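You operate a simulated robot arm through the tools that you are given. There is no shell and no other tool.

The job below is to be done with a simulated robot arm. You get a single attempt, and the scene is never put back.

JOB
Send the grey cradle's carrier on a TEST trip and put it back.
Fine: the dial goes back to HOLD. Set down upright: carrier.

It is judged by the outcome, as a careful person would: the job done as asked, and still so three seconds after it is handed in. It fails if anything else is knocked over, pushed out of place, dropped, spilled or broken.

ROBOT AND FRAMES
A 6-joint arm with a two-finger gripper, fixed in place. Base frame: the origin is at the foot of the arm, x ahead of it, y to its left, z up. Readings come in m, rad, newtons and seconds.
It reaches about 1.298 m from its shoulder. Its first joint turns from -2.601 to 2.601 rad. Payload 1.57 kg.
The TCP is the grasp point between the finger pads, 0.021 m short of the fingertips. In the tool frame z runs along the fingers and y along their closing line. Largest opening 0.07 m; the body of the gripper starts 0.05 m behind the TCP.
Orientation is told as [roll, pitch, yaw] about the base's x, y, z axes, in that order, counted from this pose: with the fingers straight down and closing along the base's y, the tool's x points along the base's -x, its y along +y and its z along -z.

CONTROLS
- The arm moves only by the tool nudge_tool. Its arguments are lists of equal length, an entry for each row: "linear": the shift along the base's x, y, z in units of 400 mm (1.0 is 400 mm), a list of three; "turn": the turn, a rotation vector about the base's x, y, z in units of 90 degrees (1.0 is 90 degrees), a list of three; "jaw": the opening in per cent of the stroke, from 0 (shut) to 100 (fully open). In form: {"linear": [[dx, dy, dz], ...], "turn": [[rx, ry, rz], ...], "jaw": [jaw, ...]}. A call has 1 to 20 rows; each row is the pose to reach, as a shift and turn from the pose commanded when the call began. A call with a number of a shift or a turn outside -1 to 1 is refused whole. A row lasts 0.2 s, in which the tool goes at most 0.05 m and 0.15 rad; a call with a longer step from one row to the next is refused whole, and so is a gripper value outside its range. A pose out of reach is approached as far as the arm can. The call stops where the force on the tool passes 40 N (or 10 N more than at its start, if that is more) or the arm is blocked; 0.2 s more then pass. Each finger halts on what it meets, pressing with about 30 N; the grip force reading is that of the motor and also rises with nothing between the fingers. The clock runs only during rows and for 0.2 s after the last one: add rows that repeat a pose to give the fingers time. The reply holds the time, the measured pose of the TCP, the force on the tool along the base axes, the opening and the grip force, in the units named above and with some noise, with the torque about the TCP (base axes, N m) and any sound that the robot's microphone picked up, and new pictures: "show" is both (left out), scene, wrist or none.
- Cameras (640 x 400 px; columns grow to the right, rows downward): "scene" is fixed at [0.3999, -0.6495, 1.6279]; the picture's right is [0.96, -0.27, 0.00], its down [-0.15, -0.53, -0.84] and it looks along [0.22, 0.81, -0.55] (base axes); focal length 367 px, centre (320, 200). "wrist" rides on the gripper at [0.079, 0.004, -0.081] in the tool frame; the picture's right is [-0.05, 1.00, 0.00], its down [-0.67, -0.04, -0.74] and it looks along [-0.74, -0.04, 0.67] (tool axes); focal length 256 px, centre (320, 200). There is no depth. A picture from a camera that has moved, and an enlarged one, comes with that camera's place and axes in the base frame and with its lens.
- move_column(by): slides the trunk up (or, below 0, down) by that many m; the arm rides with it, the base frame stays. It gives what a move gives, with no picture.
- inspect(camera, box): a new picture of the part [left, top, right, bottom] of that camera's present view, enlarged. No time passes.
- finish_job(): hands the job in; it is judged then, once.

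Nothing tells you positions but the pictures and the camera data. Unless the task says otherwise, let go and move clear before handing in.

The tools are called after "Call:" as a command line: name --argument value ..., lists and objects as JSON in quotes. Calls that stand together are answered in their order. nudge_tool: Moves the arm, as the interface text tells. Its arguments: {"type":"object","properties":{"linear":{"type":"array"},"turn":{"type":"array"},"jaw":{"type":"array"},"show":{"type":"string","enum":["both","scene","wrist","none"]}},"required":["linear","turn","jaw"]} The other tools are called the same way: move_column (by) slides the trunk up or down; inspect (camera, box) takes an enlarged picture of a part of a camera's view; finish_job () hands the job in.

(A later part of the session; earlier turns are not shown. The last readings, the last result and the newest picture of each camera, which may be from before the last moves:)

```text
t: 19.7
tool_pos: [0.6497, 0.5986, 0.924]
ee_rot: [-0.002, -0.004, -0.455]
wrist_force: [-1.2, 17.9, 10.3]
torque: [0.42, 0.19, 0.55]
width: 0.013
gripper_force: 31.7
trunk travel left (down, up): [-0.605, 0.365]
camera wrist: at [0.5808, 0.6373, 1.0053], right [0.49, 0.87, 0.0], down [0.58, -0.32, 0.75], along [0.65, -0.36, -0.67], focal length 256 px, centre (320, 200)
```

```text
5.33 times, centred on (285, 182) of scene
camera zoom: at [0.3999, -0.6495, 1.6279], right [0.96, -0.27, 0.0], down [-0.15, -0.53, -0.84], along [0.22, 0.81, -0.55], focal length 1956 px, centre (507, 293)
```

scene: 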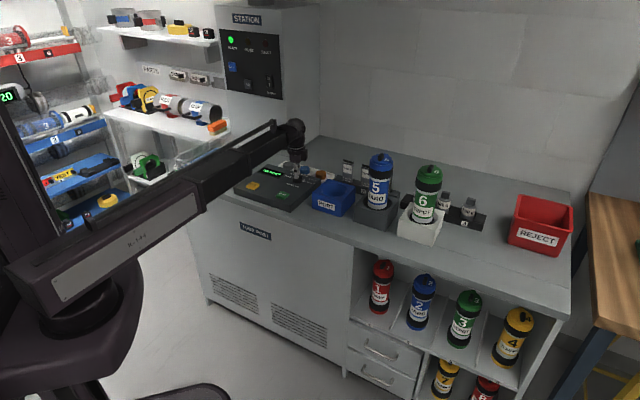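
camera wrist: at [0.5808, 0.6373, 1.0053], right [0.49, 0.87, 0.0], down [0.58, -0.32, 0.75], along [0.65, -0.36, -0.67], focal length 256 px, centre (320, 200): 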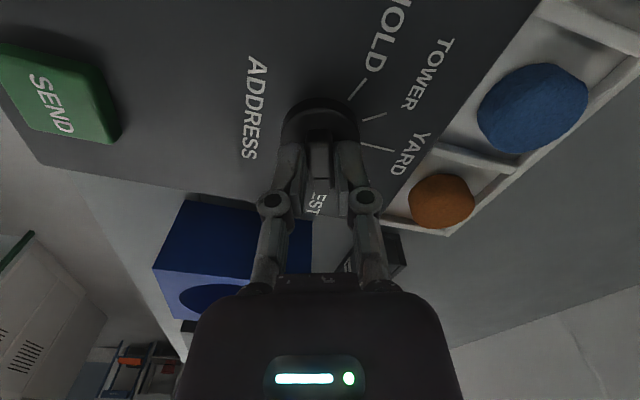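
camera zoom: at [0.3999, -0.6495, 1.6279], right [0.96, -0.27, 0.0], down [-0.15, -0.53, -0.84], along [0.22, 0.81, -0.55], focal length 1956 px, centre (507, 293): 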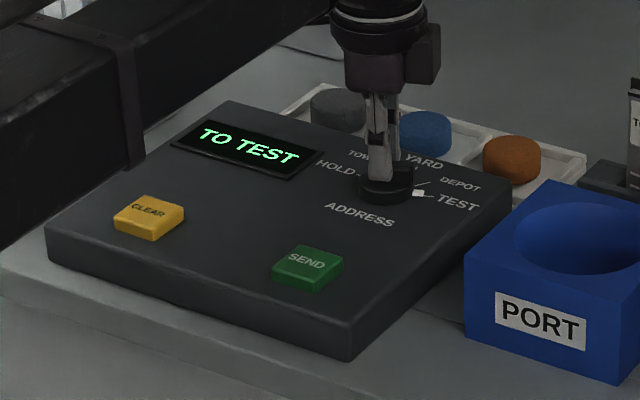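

The display reads "TO TEST" and the pointer is at the TEST line. I'll release the rib and raise the trunk clear.

Call:
nudge_tool --linear '[[0, 0, 0], [0, 0, 0], [0, 0, 0], [0, 0, 0]]' --turn '[[0, 0, 0], [0, 0, 0], [0, 0, 0], [0, 0, 0]]' --jaw '[20, 40, 60, 60]' --show "none"

Call:
move_column --by 0.13

Call:
inspect --camera "scene" --box '[225, 150, 345, 215]'

Call:
inspect --camera "wrist" --box '[0, 0, 640, 400]'

```text
t: 20.7
tool_pos: [0.6507, 0.5975, 0.9242]
ee_rot: [-0.005, -0.001, -0.457]
wrist_force: [0.4, -0.7, 0.2]
torque: [-0.03, 0.04, 0.0]
width: 0.0418
gripper_force: 0.1
trunk travel left (down, up): [-0.605, 0.365]
```

```text
t: 22.3
tool_pos: [0.6521, 0.5973, 1.0534]
ee_rot: [-0.003, 0.001, -0.454]
wrist_force: [-0.2, 0.0, 0.3]
torque: [-0.03, -0.01, -0.02]
width: 0.0422
gripper_force: 0.0
trunk travel left (down, up): [-0.735, 0.235]
```

```text
5.33 times, centred on (285, 182) of scene
camera zoom: at [0.3999, -0.6495, 1.6279], right [0.96, -0.27, 0.0], down [-0.15, -0.53, -0.84], along [0.22, 0.81, -0.55], focal length 1956 px, centre (507, 293)
```

zoom: 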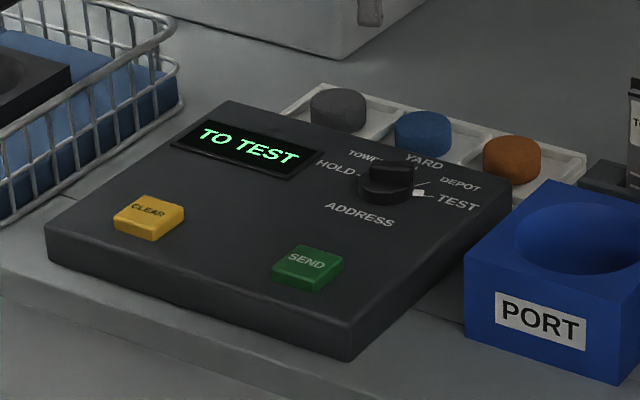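

```text
1.00 times, centred on (320, 200) of wrist (not enlarged: the box is as wide or as high as the picture)
camera zoom: at [0.5816, 0.636, 1.1352], right [0.49, 0.87, 0.0], down [0.58, -0.32, 0.75], along [0.65, -0.36, -0.67], focal length 256 px, centre (320, 200)
```

zoom: 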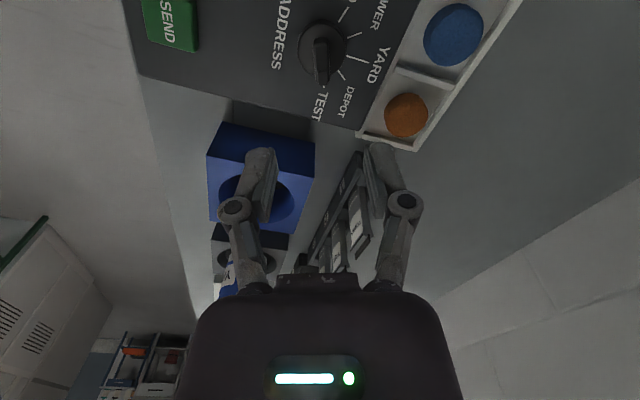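

The dial stays on TEST with "TO TEST" displayed. Next I'll take carrier 5 by its body, because the top rib may be a lid latch. That needs a horizontal tool, so I'll first move to free space in front of the counter and turn the wrist so the camera will end up on top.

Call:
nudge_tool --linear '[[-0.01, -0.07, 0], [-0.02, -0.15, 0], [-0.03, -0.23, 0], [-0.04, -0.31, 0], [-0.05, -0.39, 0], [-0.06, -0.47, 0], [-0.07, -0.55, 0], [-0.08, -0.63, 0], [-0.09, -0.71, 0], [-0.1, -0.79, 0], [-0.11, -0.87, 0], [-0.12, -0.94, 0], [-0.13, -1.0, 0], [-0.13, -1.0, 0]]' --turn '[[0, 0, -0.065], [0, 0, -0.13], [0, 0, -0.195], [0, 0, -0.26], [0, 0, -0.325], [0, 0, -0.39], [0, 0, -0.455], [0, 0, -0.52], [0, 0, -0.585], [0, 0, -0.65], [0, 0, -0.715], [0, 0, -0.78], [0, 0, -0.845], [0, 0, -0.9]]' --jaw '[60, 60, 70, 80, 90, 100, 100, 100, 100, 100, 100, 100, 100, 100]' --show "both"

```text
t: 25.3
tool_pos: [0.5983, 0.1959, 1.0542]
ee_rot: [-0.004, 0.002, -1.869]
wrist_force: [0.0, 0.0, -0.2]
torque: [0.05, 0.01, -0.02]
width: 0.07
gripper_force: 0.1
trunk travel left (down, up): [-0.735, 0.235]
camera wrist: at [0.6258, 0.2712, 1.1353], right [0.94, -0.35, 0.0], down [-0.23, -0.63, 0.75], along [-0.26, -0.7, -0.67], focal length 256 px, centre (320, 200)
```

scene: 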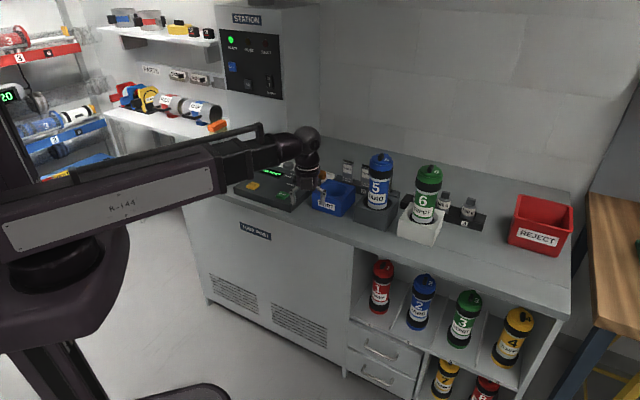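
wrist: 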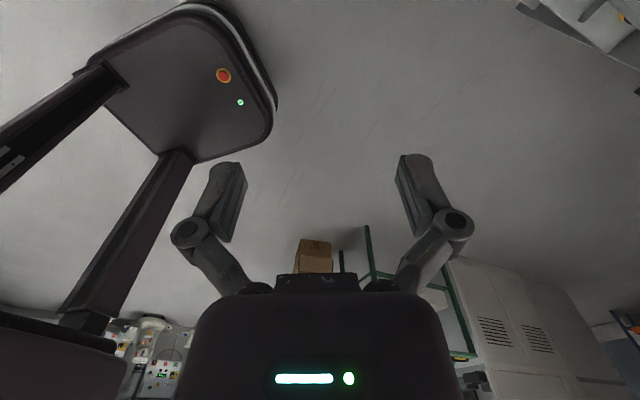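

The yaw is at -107° with no trouble and the tool is well in front of the counter. I'll finish the yaw to -135° and then test a small tilt to learn how height changes with it.

Call:
nudge_tool --linear '[[0, -0.06, 0], [0, -0.12, 0], [0, -0.18, 0], [0, -0.24, 0], [0, -0.3, 0], [0, -0.3, 0]]' --turn '[[0, 0, -0.065], [0, 0, -0.13], [0, 0, -0.195], [0, 0, -0.26], [0, 0, -0.31], [0, 0, -0.31]]' --jaw '[100, 100, 100, 100, 100, 100]' --show "none"

Call:
nudge_tool --linear '[[0.0263, 0.0263, 0.003], [0.055, 0.055, 0.0125], [0.09, 0.09, 0.032], [0.09, 0.09, 0.032]]' --turn '[[0.0557, -0.0557, 0], [0.1111, -0.1111, 0], [0.1571, -0.1571, 0], [0.1571, -0.1571, 0]]' --jaw '[100, 100, 100, 100]' --show "scene"

```text
t: 26.7
tool_pos: [0.5993, 0.0773, 1.0536]
ee_rot: [-0.003, -0.001, -2.358]
wrist_force: [-0.1, 0.2, 0.3]
torque: [0.0, -0.01, 0.01]
width: 0.07
gripper_force: 0.0
trunk travel left (down, up): [-0.735, 0.235]
```

```text
t: 27.7
tool_pos: [0.6351, 0.1143, 1.0653]
ee_rot: [-0.001, 0.351, -2.353]
wrist_force: [0.5, -0.6, -0.7]
torque: [0.01, -0.02, -0.02]
width: 0.0697
gripper_force: 0.1
trunk travel left (down, up): [-0.735, 0.235]
```

scene: 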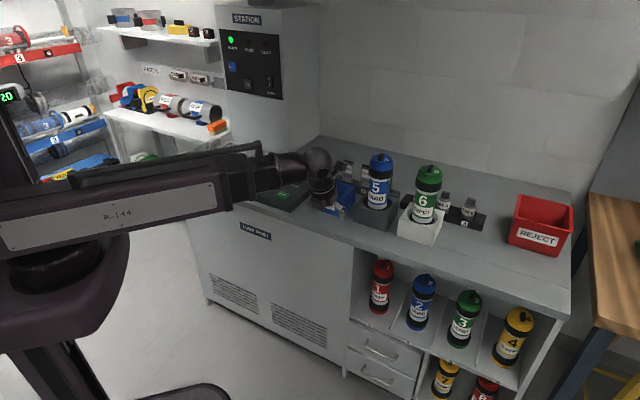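

The 20° tilt worked, with the height changing as expected for a wrist about 0.2 m behind the TCP. I'll continue the tilt to 45°, keeping the wrist still.

Call:
nudge_tool --linear '[[0.0363, 0.0363, 0.0219], [0.0708, 0.0708, 0.0494], [0.1029, 0.1029, 0.0819], [0.1323, 0.1323, 0.1192], [0.1323, 0.1323, 0.1192]]' --turn '[[0.0491, -0.0491, 0], [0.0982, -0.0982, 0], [0.1473, -0.1473, 0], [0.1964, -0.1964, 0], [0.1964, -0.1964, 0]]' --jaw '[100, 100, 100, 100, 100]' --show "scene"

```text
t: 28.9
tool_pos: [0.6871, 0.1658, 1.1081]
ee_rot: [-0.001, 0.79, -2.355]
wrist_force: [-0.7, 0.9, 0.0]
torque: [-0.01, -0.01, -0.01]
width: 0.0703
gripper_force: 0.0
out of reach, approached as far as the arm can: row 2, 3, 4, 5
trunk travel left (down, up): [-0.735, 0.235]
```

scene: 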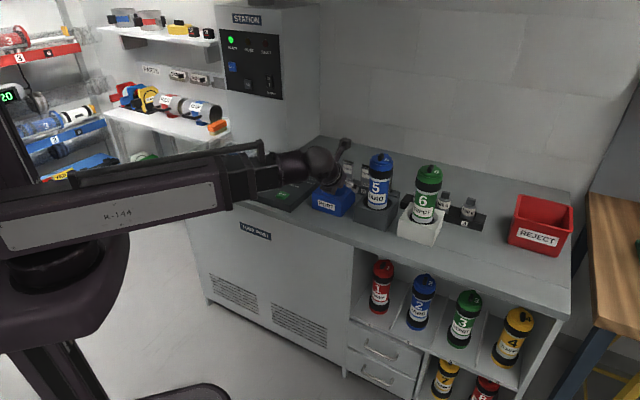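

The height shows the wrist is about 0.185 m behind the TCP. I'll complete the tilt to horizontal.

Call:
nudge_tool --linear '[[0.0278, 0.0278, 0.0452], [0.0514, 0.0514, 0.0954], [0.0699, 0.0699, 0.1489], [0.0835, 0.0835, 0.2061], [0.0917, 0.0917, 0.2645], [0.0945, 0.0945, 0.3247], [0.0945, 0.0945, 0.3247]]' --turn '[[0.0586, -0.0586, 0], [0.1172, -0.1172, 0], [0.1757, -0.1757, 0], [0.2343, -0.2343, 0], [0.2929, -0.2929, 0], [0.3515, -0.3515, 0], [0.3515, -0.3515, 0]]' --jaw '[100, 100, 100, 100, 100, 100, 100]' --show "both"

```text
t: 30.5
tool_pos: [0.7248, 0.2029, 1.2391]
ee_rot: [0.363, 1.568, -1.991]
wrist_force: [-0.5, 0.4, 0.5]
torque: [-0.01, 0.0, 0.03]
width: 0.0699
gripper_force: 0.0
trunk travel left (down, up): [-0.735, 0.235]
camera wrist: at [0.6708, 0.143, 1.3193], right [0.71, -0.7, -0.05], down [-0.55, -0.51, -0.66], along [0.44, 0.5, -0.75], focal length 256 px, centre (320, 200)
```

scene: 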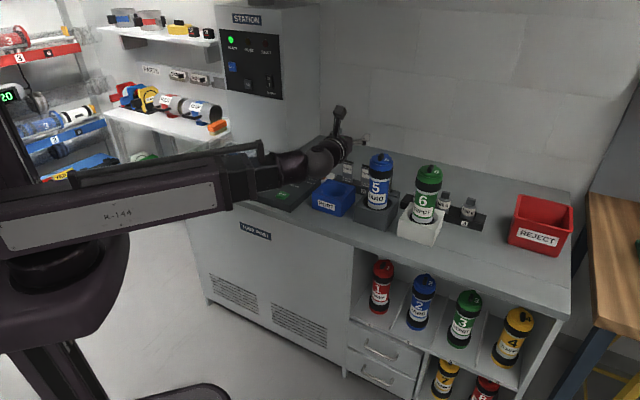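
wrist: 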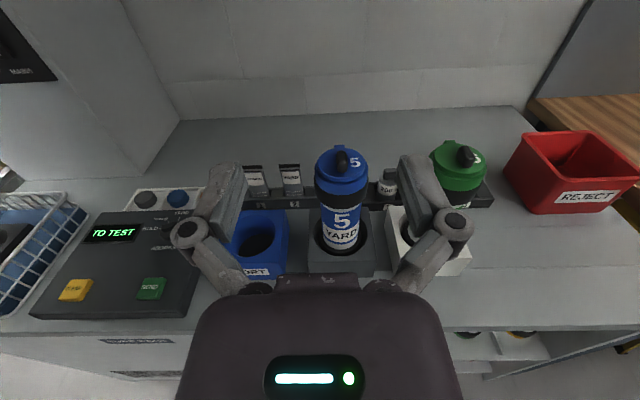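

The tool is horizontal with the camera on top, and carrier 5 is almost straight ahead. I'll zoom in to locate the carrier axis and the counter's direction.

Call:
inspect --camera "wrist" --box '[270, 130, 420, 280]'

Call:
inspect --camera "wrist" --box '[200, 150, 500, 300]'

Call:
inspect --camera "scene" --box '[200, 80, 460, 240]'

```text
2.67 times, centred on (345, 205) of wrist
camera zoom: at [0.6708, 0.143, 1.3193], right [0.71, -0.7, -0.05], down [-0.55, -0.51, -0.66], along [0.44, 0.5, -0.75], focal length 683 px, centre (253, 187)
```

zoom: 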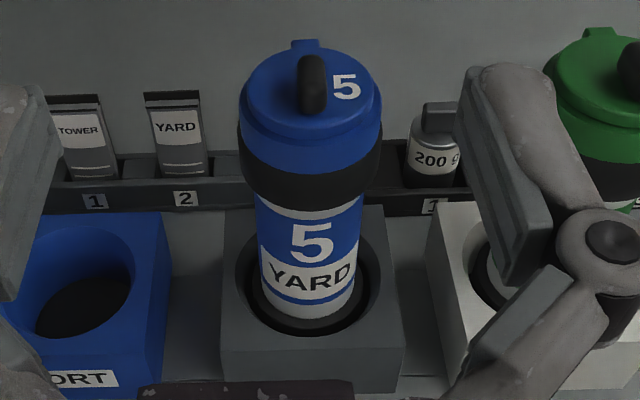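

```text
2.13 times, centred on (350, 225) of wrist
camera zoom: at [0.6708, 0.143, 1.3193], right [0.71, -0.7, -0.05], down [-0.55, -0.51, -0.66], along [0.44, 0.5, -0.75], focal length 546 px, centre (256, 147)
```

zoom: 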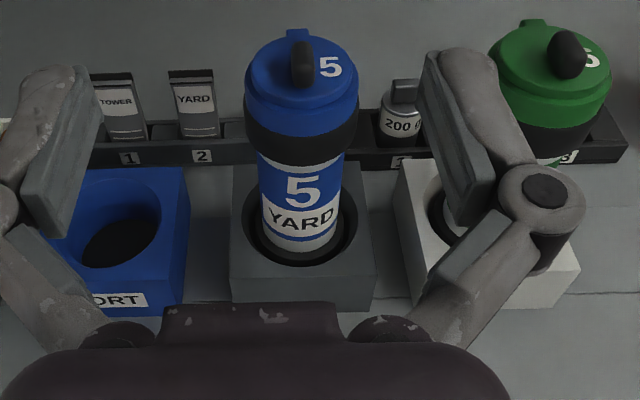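

```text
2.46 times, centred on (330, 160) of scene
camera zoom: at [0.3999, -0.6495, 1.6279], right [0.96, -0.27, 0.0], down [-0.15, -0.53, -0.84], along [0.22, 0.81, -0.55], focal length 903 px, centre (295, 298)
```

zoom: 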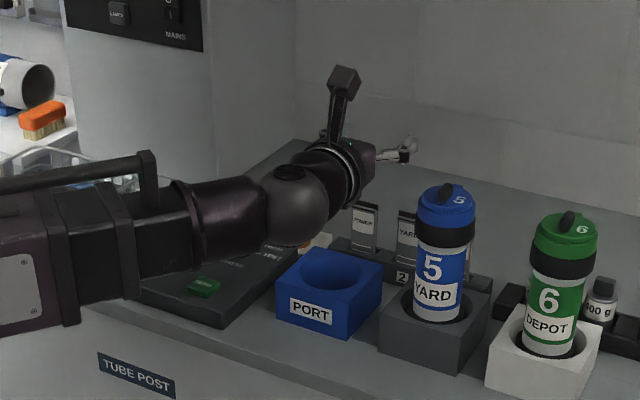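

Triangulating the lid from both cameras puts carrier 5's axis near (0.874, 0.322), with the lid at z≈1.09 and the upper band bottom at about z≈1.044. I'll shift sideways about 21 mm to face the carrier and lower the trunk in two stages, still well short of the counter.

Call:
nudge_tool --linear '[[0.037, -0.037, 0], [0.037, -0.037, 0]]' --turn '[[0, 0, 0], [0, 0, 0]]' --jaw '[100, 100]' --show "none"

Call:
move_column --by -0.16

Call:
inspect --camera "wrist" --box '[0, 0, 640, 400]'

Call:
inspect --camera "scene" --box '[200, 80, 460, 240]'

```text
t: 31.1
tool_pos: [0.7399, 0.1881, 1.2398]
ee_rot: [0.235, 1.566, -2.117]
wrist_force: [0.1, 0.4, 0.5]
torque: [0.03, -0.02, -0.03]
width: 0.0702
gripper_force: 0.0
trunk travel left (down, up): [-0.735, 0.235]
```

```text
t: 32.9
tool_pos: [0.7402, 0.1879, 1.0796]
ee_rot: [0.209, 1.564, -2.142]
wrist_force: [-0.3, 0.8, -0.1]
torque: [-0.01, 0.0, -0.01]
width: 0.0699
gripper_force: 0.2
trunk travel left (down, up): [-0.575, 0.395]
```

```text
1.00 times, centred on (320, 200) of wrist (not enlarged: the box is as wide or as high as the picture)
camera zoom: at [0.6861, 0.1283, 1.1592], right [0.71, -0.7, -0.05], down [-0.55, -0.51, -0.66], along [0.44, 0.5, -0.75], focal length 256 px, centre (320, 200)
```

zoom: 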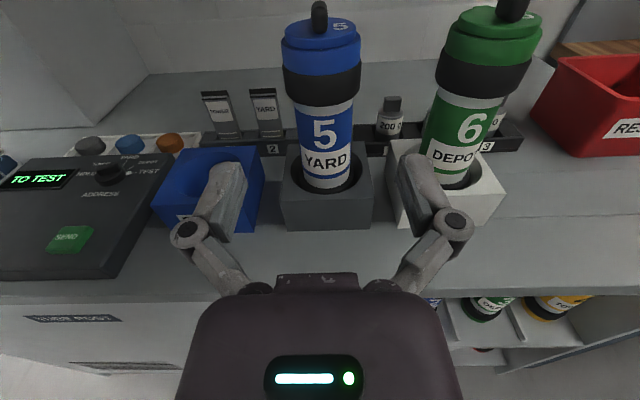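

```text
2.46 times, centred on (330, 160) of scene
camera zoom: at [0.3999, -0.6495, 1.6279], right [0.96, -0.27, 0.0], down [-0.15, -0.53, -0.84], along [0.22, 0.81, -0.55], focal length 903 px, centre (295, 298)
```

zoom: 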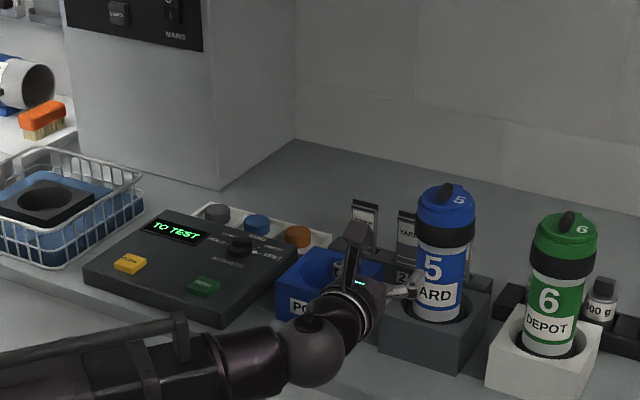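

The gripper faces carrier 5, with the tips still outside the counter edge. I'll lower to the body mid-height (z≈0.978) and take precise alignment pictures.

Call:
move_column --by -0.102

Call:
inspect --camera "wrist" --box '[160, 0, 480, 250]'

Call:
inspect --camera "wrist" --box '[260, 100, 380, 190]'

Call:
inspect --camera "scene" --box '[300, 140, 420, 240]'

```text
t: 34.3
tool_pos: [0.7404, 0.1879, 0.9771]
ee_rot: [0.21, 1.565, -2.145]
wrist_force: [0.4, -0.9, 0.0]
torque: [0.01, -0.03, -0.02]
width: 0.07
gripper_force: 0.0
trunk travel left (down, up): [-0.473, 0.497]
```

```text
1.60 times, centred on (320, 125) of wrist
camera zoom: at [0.6861, 0.1283, 1.0572], right [0.71, -0.7, -0.05], down [-0.55, -0.51, -0.66], along [0.44, 0.5, -0.75], focal length 410 px, centre (320, 320)
```

zoom: 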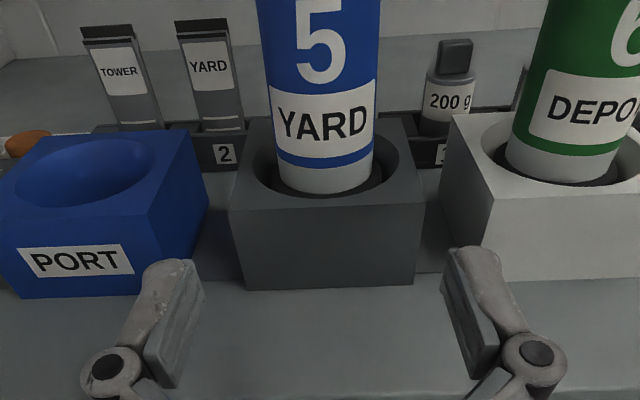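

```text
4.44 times, centred on (320, 145) of wrist
camera zoom: at [0.6861, 0.1283, 1.0572], right [0.71, -0.7, -0.05], down [-0.55, -0.51, -0.66], along [0.44, 0.5, -0.75], focal length 1138 px, centre (320, 444)
```

zoom: 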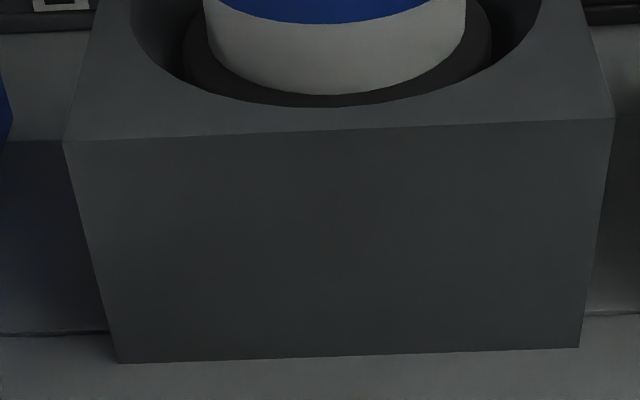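

```text
4.00 times, centred on (360, 190) of scene
camera zoom: at [0.3999, -0.6495, 1.6279], right [0.96, -0.27, 0.0], down [-0.15, -0.53, -0.84], along [0.22, 0.81, -0.55], focal length 1467 px, centre (160, 240)
```

zoom: 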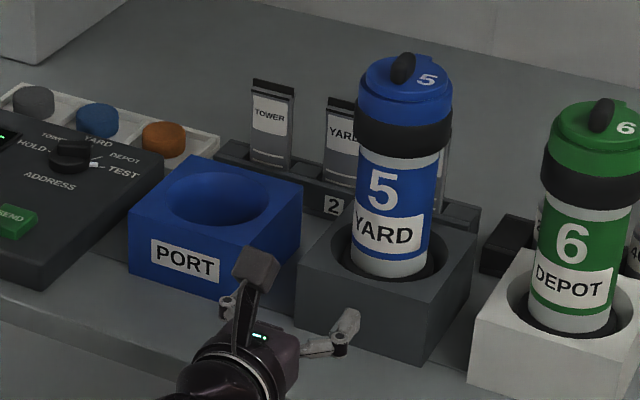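

The cradle's front edge is parallel to the jaws, so the counter is at 45°. I'll zoom on the body edges to centre the jaws within a millimetre.

Call:
inspect --camera "wrist" --box '[270, 0, 370, 70]'

Call:
inspect --camera "wrist" --box '[270, 60, 370, 130]'

Call:
inspect --camera "wrist" --box '[160, 60, 300, 160]'

```text
5.71 times, centred on (320, 35) of wrist
camera zoom: at [0.6861, 0.1283, 1.0572], right [0.71, -0.7, -0.05], down [-0.55, -0.51, -0.66], along [0.44, 0.5, -0.75], focal length 1463 px, centre (320, 1143)
```

zoom: 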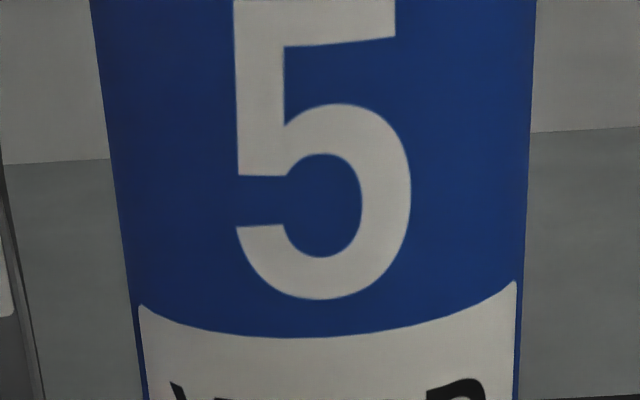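

```text
5.71 times, centred on (320, 95) of wrist
camera zoom: at [0.6861, 0.1283, 1.0572], right [0.71, -0.7, -0.05], down [-0.55, -0.51, -0.66], along [0.44, 0.5, -0.75], focal length 1463 px, centre (320, 800)
```

zoom: 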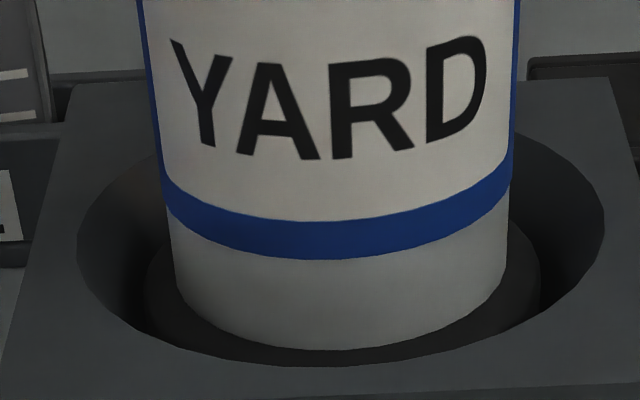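

```text
4.00 times, centred on (230, 110) of wrist
camera zoom: at [0.6861, 0.1283, 1.0572], right [0.71, -0.7, -0.05], down [-0.55, -0.51, -0.66], along [0.44, 0.5, -0.75], focal length 1024 px, centre (680, 560)
```

zoom: 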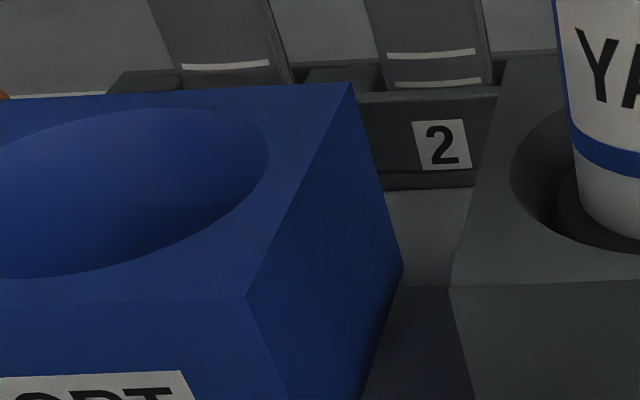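

The body axis is about 0.190 m ahead of the TCP and about 1 mm to the right, with the diameter near 0.0645 m. I'll advance 115 mm and recheck centring before entering.

Call:
nudge_tool --linear '[[0.0512, 0.0504, 0], [0.1024, 0.1009, 0], [0.1536, 0.1513, 0], [0.2048, 0.2018, 0], [0.2048, 0.2018, 0]]' --turn '[[0, 0, 0], [0, 0, 0], [0, 0, 0], [0, 0, 0], [0, 0, 0]]' --jaw '[100, 100, 100, 100, 100]' --show "both"

Call:
inspect --camera "wrist" --box '[220, 60, 420, 220]'

Call:
inspect --camera "wrist" --box '[220, 0, 420, 100]'

Call:
inspect --camera "scene" --box '[330, 140, 430, 230]'

```text
t: 35.5
tool_pos: [0.8219, 0.2692, 0.9769]
ee_rot: [0.182, 1.567, -2.171]
wrist_force: [0.1, -0.4, -1.2]
torque: [0.03, 0.0, -0.02]
width: 0.0701
gripper_force: 0.1
trunk travel left (down, up): [-0.473, 0.497]
camera wrist: at [0.7683, 0.2091, 1.057], right [0.71, -0.7, -0.05], down [-0.55, -0.51, -0.66], along [0.44, 0.5, -0.75], focal length 256 px, centre (320, 200)
```

scene: 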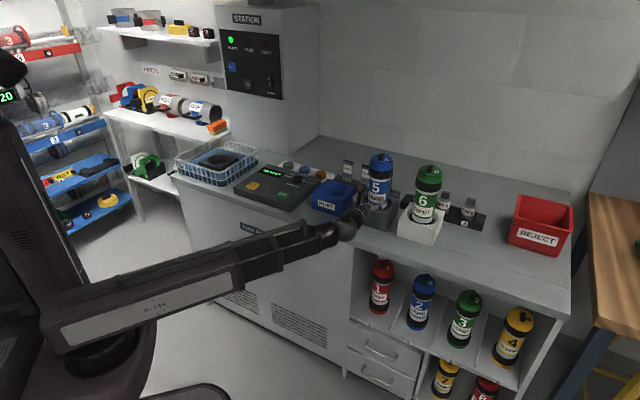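
wrist: 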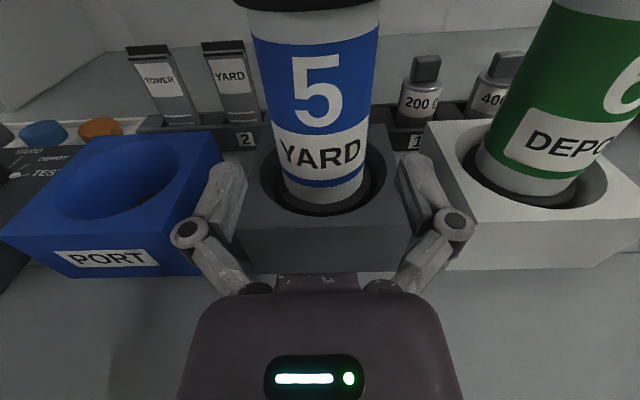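

```text
2.50 times, centred on (320, 140) of wrist
camera zoom: at [0.7683, 0.2091, 1.057], right [0.71, -0.7, -0.05], down [-0.55, -0.51, -0.66], along [0.44, 0.5, -0.75], focal length 640 px, centre (320, 350)
```

zoom: 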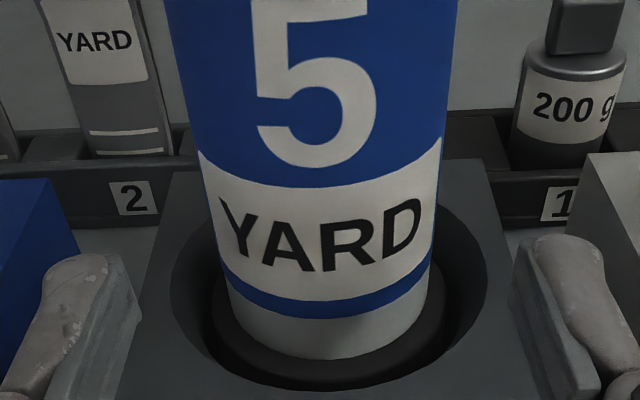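

```text
3.20 times, centred on (320, 50) of wrist
camera zoom: at [0.7683, 0.2091, 1.057], right [0.71, -0.7, -0.05], down [-0.55, -0.51, -0.66], along [0.44, 0.5, -0.75], focal length 819 px, centre (320, 680)
```

zoom: 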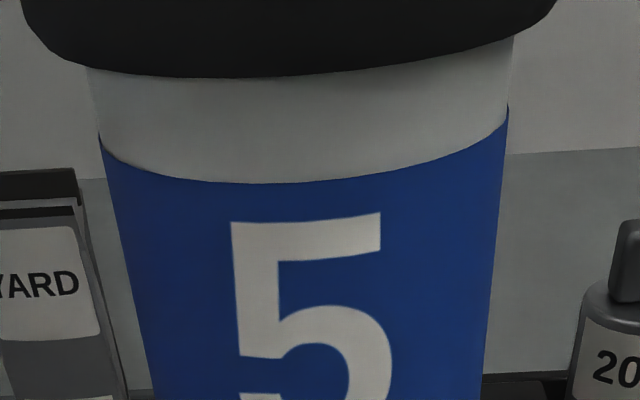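

```text
4.44 times, centred on (380, 185) of scene
camera zoom: at [0.3999, -0.6495, 1.6279], right [0.96, -0.27, 0.0], down [-0.15, -0.53, -0.84], along [0.22, 0.81, -0.55], focal length 1630 px, centre (53, 267)
```

zoom: 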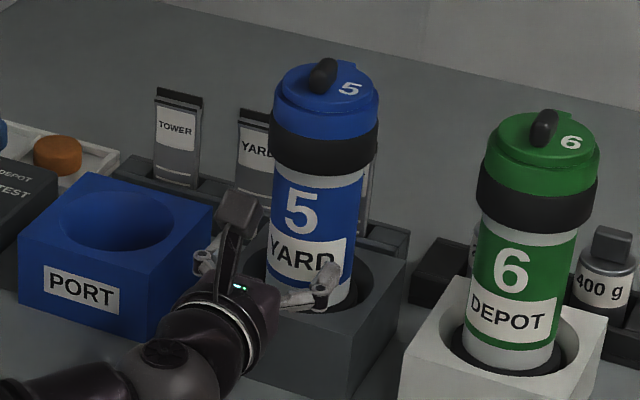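

The body now reads about 1 mm to the left of the jaw centre. I'll advance 35 mm with a small left correction and check the gaps on both sides.

Call:
nudge_tool --linear '[[0.029, 0.033, 0], [0.059, 0.0647, 0], [0.059, 0.0647, 0]]' --turn '[[0, 0, 0], [0, 0, 0], [0, 0, 0]]' --jaw '[100, 100, 100]' --show "none"

Call:
inspect --camera "wrist" --box '[220, 100, 420, 240]'

Call:
inspect --camera "wrist" --box '[200, 0, 440, 150]'

```text
t: 36.3
tool_pos: [0.8456, 0.2949, 0.9767]
ee_rot: [0.178, 1.565, -2.174]
wrist_force: [0.2, 0.3, 0.0]
torque: [-0.02, -0.01, 0.03]
width: 0.0702
gripper_force: 0.2
trunk travel left (down, up): [-0.473, 0.497]
```

```text
2.86 times, centred on (320, 170) of wrist
camera zoom: at [0.7918, 0.2348, 1.057], right [0.71, -0.7, -0.05], down [-0.55, -0.51, -0.66], along [0.44, 0.5, -0.75], focal length 731 px, centre (320, 286)
```

zoom: 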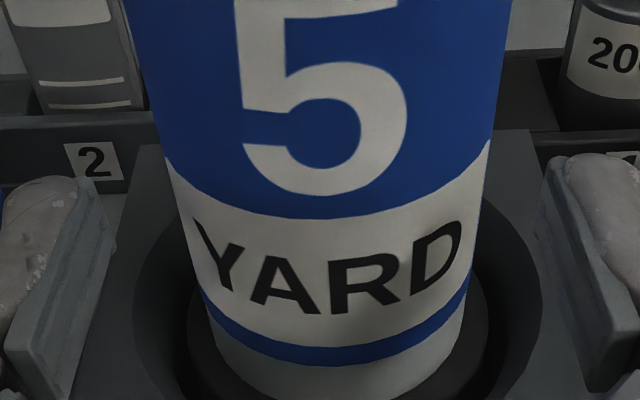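

```text
2.67 times, centred on (320, 75) of wrist
camera zoom: at [0.7918, 0.2348, 1.057], right [0.71, -0.7, -0.05], down [-0.55, -0.51, -0.66], along [0.44, 0.5, -0.75], focal length 683 px, centre (320, 533)
```

zoom: 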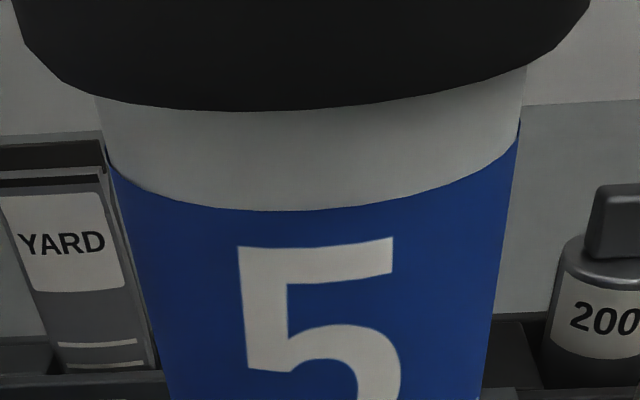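

The gaps now look even (within 0.5 mm). I'll slide the last 38 mm so the pads reach the body axis, stopping on any contact.

Call:
nudge_tool --linear '[[0.017, 0.0166, 0], [0.034, 0.0333, 0], [0.051, 0.05, 0], [0.0678, 0.0665, 0], [0.0678, 0.0665, 0]]' --turn '[[0, 0, 0], [0, 0, 0], [0, 0, 0], [0, 0, 0], [0, 0, 0]]' --jaw '[100, 100, 100, 100, 100]' --show "wrist"

Call:
inspect --camera "scene" --box '[340, 140, 420, 220]'

```text
t: 37.5
tool_pos: [0.8727, 0.321, 0.9774]
ee_rot: [0.247, 1.563, -2.106]
wrist_force: [0.4, -0.8, 0.1]
torque: [0.0, 0.0, 0.02]
width: 0.0699
gripper_force: 0.0
trunk travel left (down, up): [-0.473, 0.497]
camera wrist: at [0.8188, 0.2615, 1.0572], right [0.71, -0.7, -0.05], down [-0.55, -0.51, -0.66], along [0.44, 0.5, -0.75], focal length 256 px, centre (320, 200)
```

wrist: 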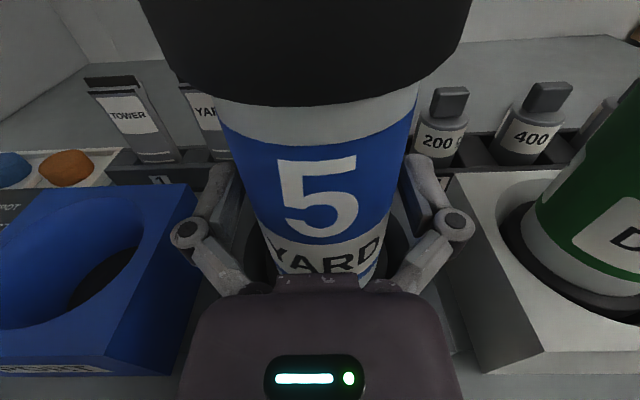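

```text
5.00 times, centred on (380, 180) of scene
camera zoom: at [0.3999, -0.6495, 1.6279], right [0.96, -0.27, 0.0], down [-0.15, -0.53, -0.84], along [0.22, 0.81, -0.55], focal length 1834 px, centre (20, 300)
```

zoom: 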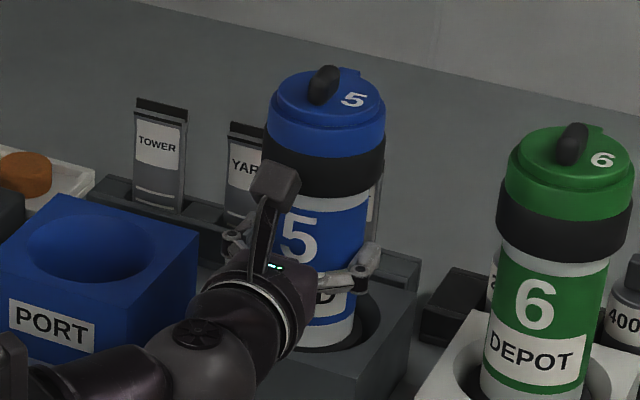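

The fingers straddle the body without touching. I'll close on it.

Call:
nudge_tool --linear '[[0, 0, 0], [0, 0, 0], [0, 0, 0], [0, 0, 0]]' --turn '[[0, 0, 0], [0, 0, 0], [0, 0, 0], [0, 0, 0]]' --jaw '[94, 88, 80, 80]' --show "wrist"

```text
t: 38.5
tool_pos: [0.8728, 0.3209, 0.978]
ee_rot: [0.241, 1.567, -2.114]
wrist_force: [-0.5, 0.1, 0.8]
torque: [-0.01, 0.07, 0.03]
width: 0.0647
gripper_force: 29.8
trunk travel left (down, up): [-0.473, 0.497]
camera wrist: at [0.8187, 0.2613, 1.0572], right [0.71, -0.7, -0.05], down [-0.55, -0.51, -0.66], along [0.44, 0.5, -0.75], focal length 256 px, centre (320, 200)
```

wrist: 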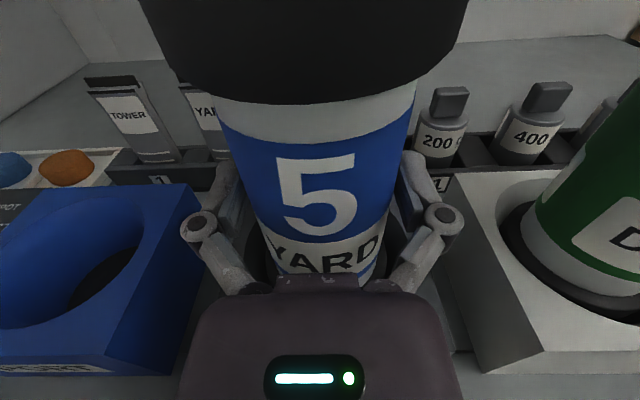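

The grip is firm at 64.7 mm and 30 N. I'll lift a little first, to check the load and slip.

Call:
move_column --by 0.02

Call:
inspect --camera "scene" --box '[340, 140, 420, 220]'

Call:
inspect --camera "wrist" --box '[0, 0, 640, 400]'

```text
t: 39.1
tool_pos: [0.8735, 0.3211, 0.9967]
ee_rot: [0.228, 1.564, -2.125]
wrist_force: [-0.5, -0.8, -3.4]
torque: [-0.01, 0.01, 0.0]
width: 0.0646
gripper_force: 29.4
trunk travel left (down, up): [-0.493, 0.477]
```

```text
5.00 times, centred on (380, 180) of scene
camera zoom: at [0.3999, -0.6495, 1.6279], right [0.96, -0.27, 0.0], down [-0.15, -0.53, -0.84], along [0.22, 0.81, -0.55], focal length 1834 px, centre (20, 300)
```

zoom: 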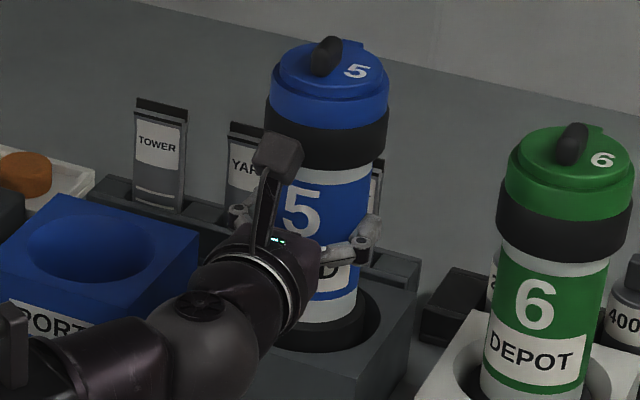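

```text
1.00 times, centred on (320, 200) of wrist (not enlarged: the box is as wide or as high as the picture)
camera zoom: at [0.8189, 0.2615, 1.077], right [0.71, -0.7, -0.05], down [-0.55, -0.51, -0.66], along [0.44, 0.5, -0.75], focal length 256 px, centre (320, 200)
```

zoom: 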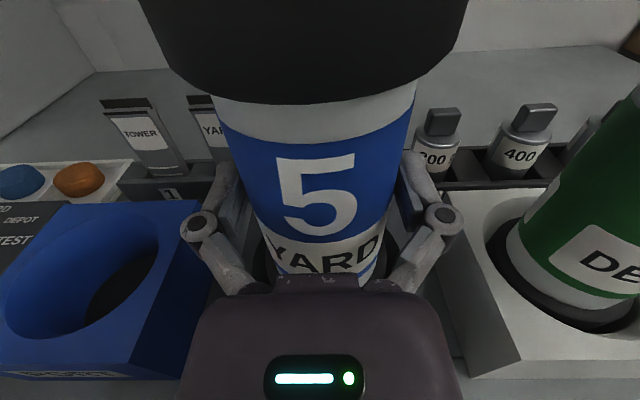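

The carrier weighs only about 0.35 kg and holds without slipping. I'll lift it clear of the cradle and view the port from above.

Call:
move_column --by 0.085

Call:
inspect --camera "scene" --box '[290, 120, 440, 230]'

Call:
inspect --camera "wrist" --box '[0, 0, 640, 400]'

Call:
inspect --camera "wrist" --box '[30, 130, 230, 270]'

```text
t: 40.3
tool_pos: [0.8732, 0.3222, 1.0824]
ee_rot: [0.211, 1.566, -2.142]
wrist_force: [-0.4, -0.2, -2.9]
torque: [-0.02, 0.01, -0.02]
width: 0.0647
gripper_force: 29.8
trunk travel left (down, up): [-0.578, 0.392]
```

```text
3.64 times, centred on (365, 175) of scene
camera zoom: at [0.3999, -0.6495, 1.6279], right [0.96, -0.27, 0.0], down [-0.15, -0.53, -0.84], along [0.22, 0.81, -0.55], focal length 1334 px, centre (156, 291)
```

zoom: 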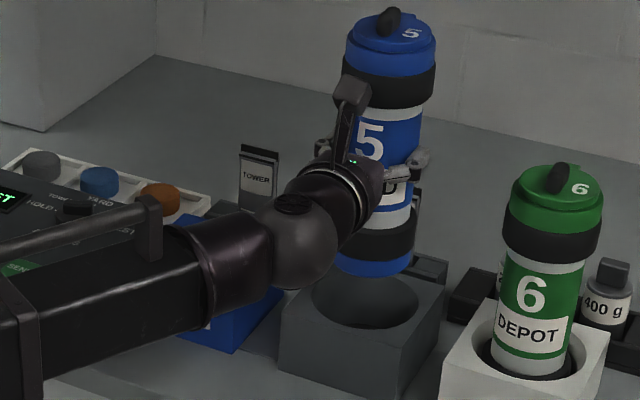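

```text
1.00 times, centred on (320, 200) of wrist (not enlarged: the box is as wide or as high as the picture)
camera zoom: at [0.819, 0.2615, 1.1619], right [0.71, -0.7, -0.05], down [-0.55, -0.51, -0.66], along [0.44, 0.5, -0.75], focal length 256 px, centre (320, 200)
```

zoom: 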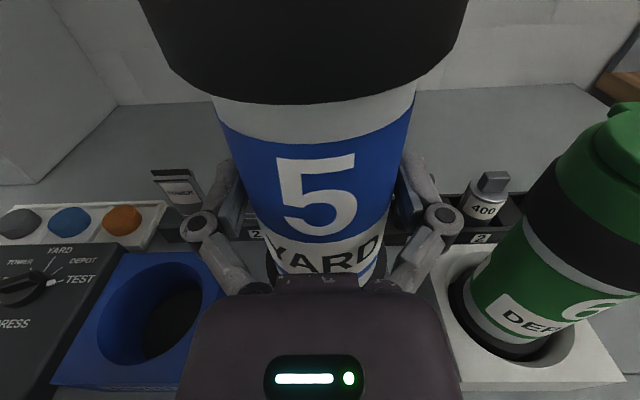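

```text
2.86 times, centred on (130, 200) of wrist
camera zoom: at [0.819, 0.2615, 1.1619], right [0.71, -0.7, -0.05], down [-0.55, -0.51, -0.66], along [0.44, 0.5, -0.75], focal length 731 px, centre (863, 200)
```

zoom: 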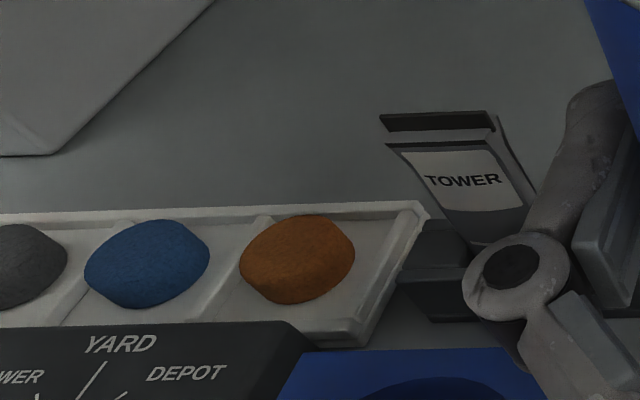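

The carrier is well clear. I'll zoom on the port hole and the empty cradle hole to fix the transfer offset.

Call:
inspect --camera "wrist" --box '[40, 240, 240, 400]'

Call:
inspect --camera "scene" --box '[345, 180, 415, 235]'

```text
2.50 times, centred on (140, 320) of wrist
camera zoom: at [0.819, 0.2615, 1.1619], right [0.71, -0.7, -0.05], down [-0.55, -0.51, -0.66], along [0.44, 0.5, -0.75], focal length 640 px, centre (770, -100)
```

zoom: 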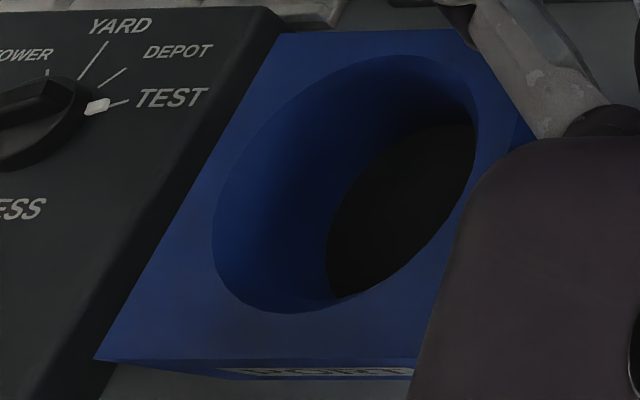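

```text
7.27 times, centred on (380, 208) of scene
camera zoom: at [0.3999, -0.6495, 1.6279], right [0.96, -0.27, 0.0], down [-0.15, -0.53, -0.84], along [0.22, 0.81, -0.55], focal length 2667 px, centre (-116, 146)
```

zoom: 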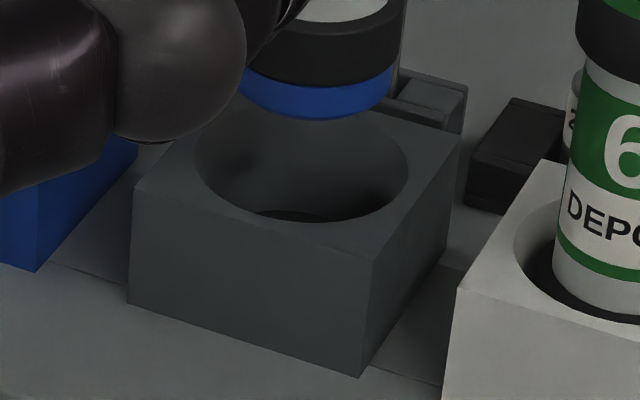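

The port hole is about 0.094 m wide, and its centre is about 0.170 m to the left of the cradle and about 4 mm deeper. I'll carry the carrier across at this height.

Call:
nudge_tool --linear '[[-0.0489, 0.051, 0], [-0.0978, 0.102, 0], [-0.1467, 0.153, 0], [-0.1957, 0.204, 0], [-0.2446, 0.255, 0], [-0.2935, 0.306, 0], [-0.2935, 0.306, 0]]' --turn '[[0, 0, 0], [0, 0, 0], [0, 0, 0], [0, 0, 0], [0, 0, 0], [0, 0, 0], [0, 0, 0]]' --jaw '[60, 60, 60, 60, 60, 60, 60]' --show "both"

Call:
inspect --camera "scene" --box '[280, 120, 400, 220]'

```text
t: 41.9
tool_pos: [0.7556, 0.4447, 1.0823]
ee_rot: [0.236, 1.565, -2.117]
wrist_force: [0.2, -0.7, -2.2]
torque: [-0.02, 0.01, 0.01]
width: 0.0648
gripper_force: 30.0
trunk travel left (down, up): [-0.578, 0.392]
camera wrist: at [0.701, 0.3845, 1.1619], right [0.71, -0.7, -0.05], down [-0.55, -0.51, -0.66], along [0.44, 0.5, -0.75], focal length 256 px, centre (320, 200)
```

scene: 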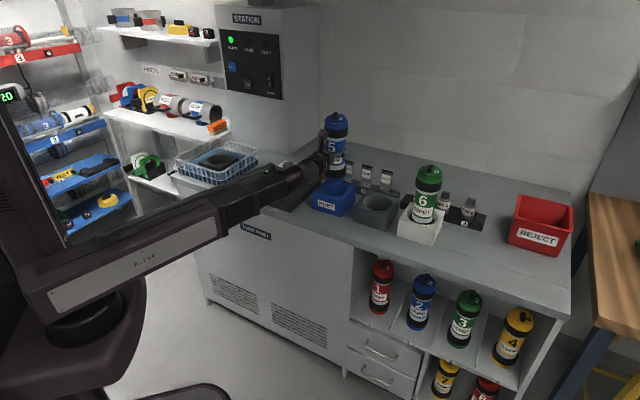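
wrist: 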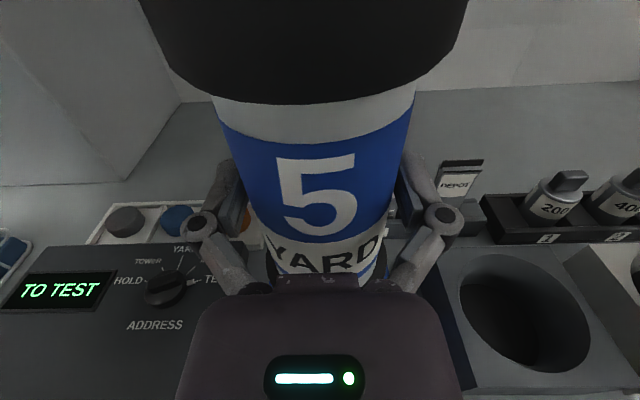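

```text
4.00 times, centred on (340, 170) of scene
camera zoom: at [0.3999, -0.6495, 1.6279], right [0.96, -0.27, 0.0], down [-0.15, -0.53, -0.84], along [0.22, 0.81, -0.55], focal length 1467 px, centre (240, 320)
```

zoom: 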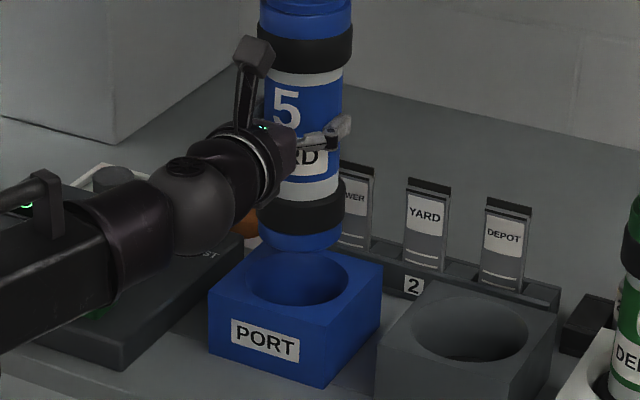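

The carrier looks centred over the port to within about 2 mm. I'll lower in stages and check for contact.

Call:
move_column --by -0.05

Call:
inspect --camera "scene" --box '[300, 150, 380, 220]'

Call:
inspect --camera "wrist" --box '[0, 0, 640, 400]'

```text
t: 42.9
tool_pos: [0.7561, 0.4437, 1.0314]
ee_rot: [0.193, 1.566, -2.16]
wrist_force: [-0.3, -0.1, -2.6]
torque: [-0.02, 0.02, -0.01]
width: 0.0648
gripper_force: 29.5
trunk travel left (down, up): [-0.528, 0.442]
```

```text
5.71 times, centred on (340, 185) of scene
camera zoom: at [0.3999, -0.6495, 1.6279], right [0.96, -0.27, 0.0], down [-0.15, -0.53, -0.84], along [0.22, 0.81, -0.55], focal length 2096 px, centre (206, 286)
```

zoom: 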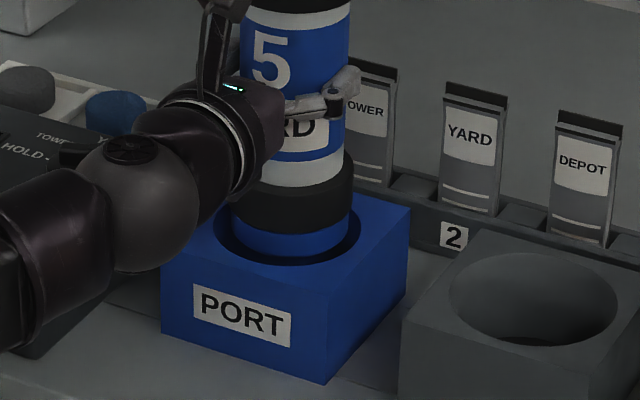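

```text
1.00 times, centred on (320, 200) of wrist (not enlarged: the box is as wide or as high as the picture)
camera zoom: at [0.7011, 0.3842, 1.112], right [0.71, -0.7, -0.05], down [-0.55, -0.51, -0.66], along [0.44, 0.5, -0.75], focal length 256 px, centre (320, 200)
```

zoom: 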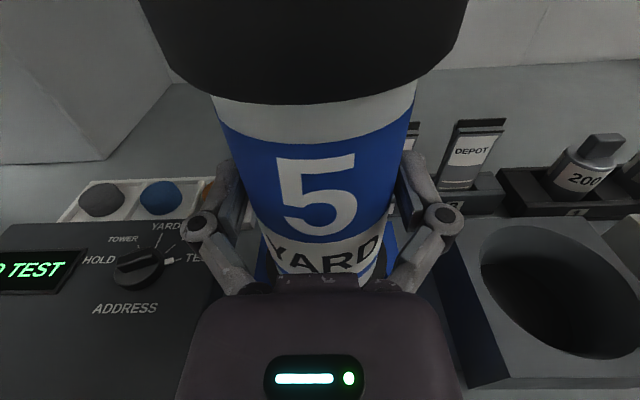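

The base is entering the hole, well centred. I'll continue lowering gently.

Call:
move_column --by -0.03

Call:
move_column --by -0.015

Call:
inspect --camera "scene" --box '[300, 150, 380, 220]'

```text
t: 43.6
tool_pos: [0.7554, 0.4439, 1.0015]
ee_rot: [0.24, 1.567, -2.115]
wrist_force: [-3.5, -3.4, -4.3]
torque: [-0.39, 0.38, 0.0]
width: 0.0649
gripper_force: 29.2
trunk travel left (down, up): [-0.498, 0.472]
```

```text
t: 44.2
tool_pos: [0.7545, 0.4437, 0.9856]
ee_rot: [0.246, 1.565, -2.107]
wrist_force: [-4.8, -3.7, -4.5]
torque: [-0.41, 0.43, -0.01]
width: 0.0647
gripper_force: 29.8
trunk travel left (down, up): [-0.483, 0.487]
```

```text
5.71 times, centred on (340, 185) of scene
camera zoom: at [0.3999, -0.6495, 1.6279], right [0.96, -0.27, 0.0], down [-0.15, -0.53, -0.84], along [0.22, 0.81, -0.55], focal length 2096 px, centre (206, 286)
```

zoom: 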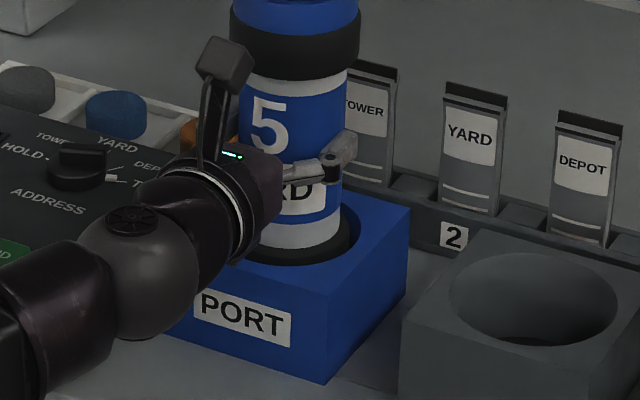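

A 6 N push toward the robot shows the base touching the far wall of the port, so I'm about 3 mm too deep. I'll ease back along the approach direction to relieve it.

Call:
nudge_tool --linear '[[-0.004, -0.004, 0], [-0.007, -0.007, 0], [-0.007, -0.007, 0]]' --turn '[[0, 0, 0], [0, 0, 0], [0, 0, 0]]' --jaw '[60, 60, 60]' --show "none"

```text
t: 45.0
tool_pos: [0.7523, 0.4414, 0.9878]
ee_rot: [0.18, 1.565, -2.173]
wrist_force: [0.7, 0.6, -2.4]
torque: [0.02, -0.04, 0.0]
width: 0.0647
gripper_force: 30.0
trunk travel left (down, up): [-0.483, 0.487]
```

Contact is relieved. I'll back off another 2 mm toward the hole centre and lower until the floor takes the weight.

Call:
nudge_tool --linear '[[-0.0035, -0.0035, 0], [-0.0035, -0.0035, 0]]' --turn '[[0, 0, 0], [0, 0, 0]]' --jaw '[60, 60]' --show "none"

Call:
move_column --by -0.005

Call:
move_column --by -0.004

```text
t: 45.6
tool_pos: [0.7501, 0.4418, 0.9867]
ee_rot: [0.152, 1.566, -2.201]
wrist_force: [5.7, 5.7, 0.2]
torque: [0.63, -0.69, 0.01]
width: 0.0647
gripper_force: 29.7
trunk travel left (down, up): [-0.483, 0.487]
```

```text
t: 46.2
tool_pos: [0.7515, 0.4407, 0.9816]
ee_rot: [0.182, 1.563, -2.173]
wrist_force: [3.9, 4.3, -5.1]
torque: [0.6, -0.55, 0.04]
width: 0.065
gripper_force: 30.2
trunk travel left (down, up): [-0.478, 0.492]
```

```text
t: 46.7
tool_pos: [0.7519, 0.4411, 0.9787]
ee_rot: [0.188, 1.564, -2.167]
wrist_force: [3.0, 3.9, -2.2]
torque: [0.41, -0.38, 0.01]
width: 0.0647
gripper_force: 29.9
trunk travel left (down, up): [-0.474, 0.496]
```

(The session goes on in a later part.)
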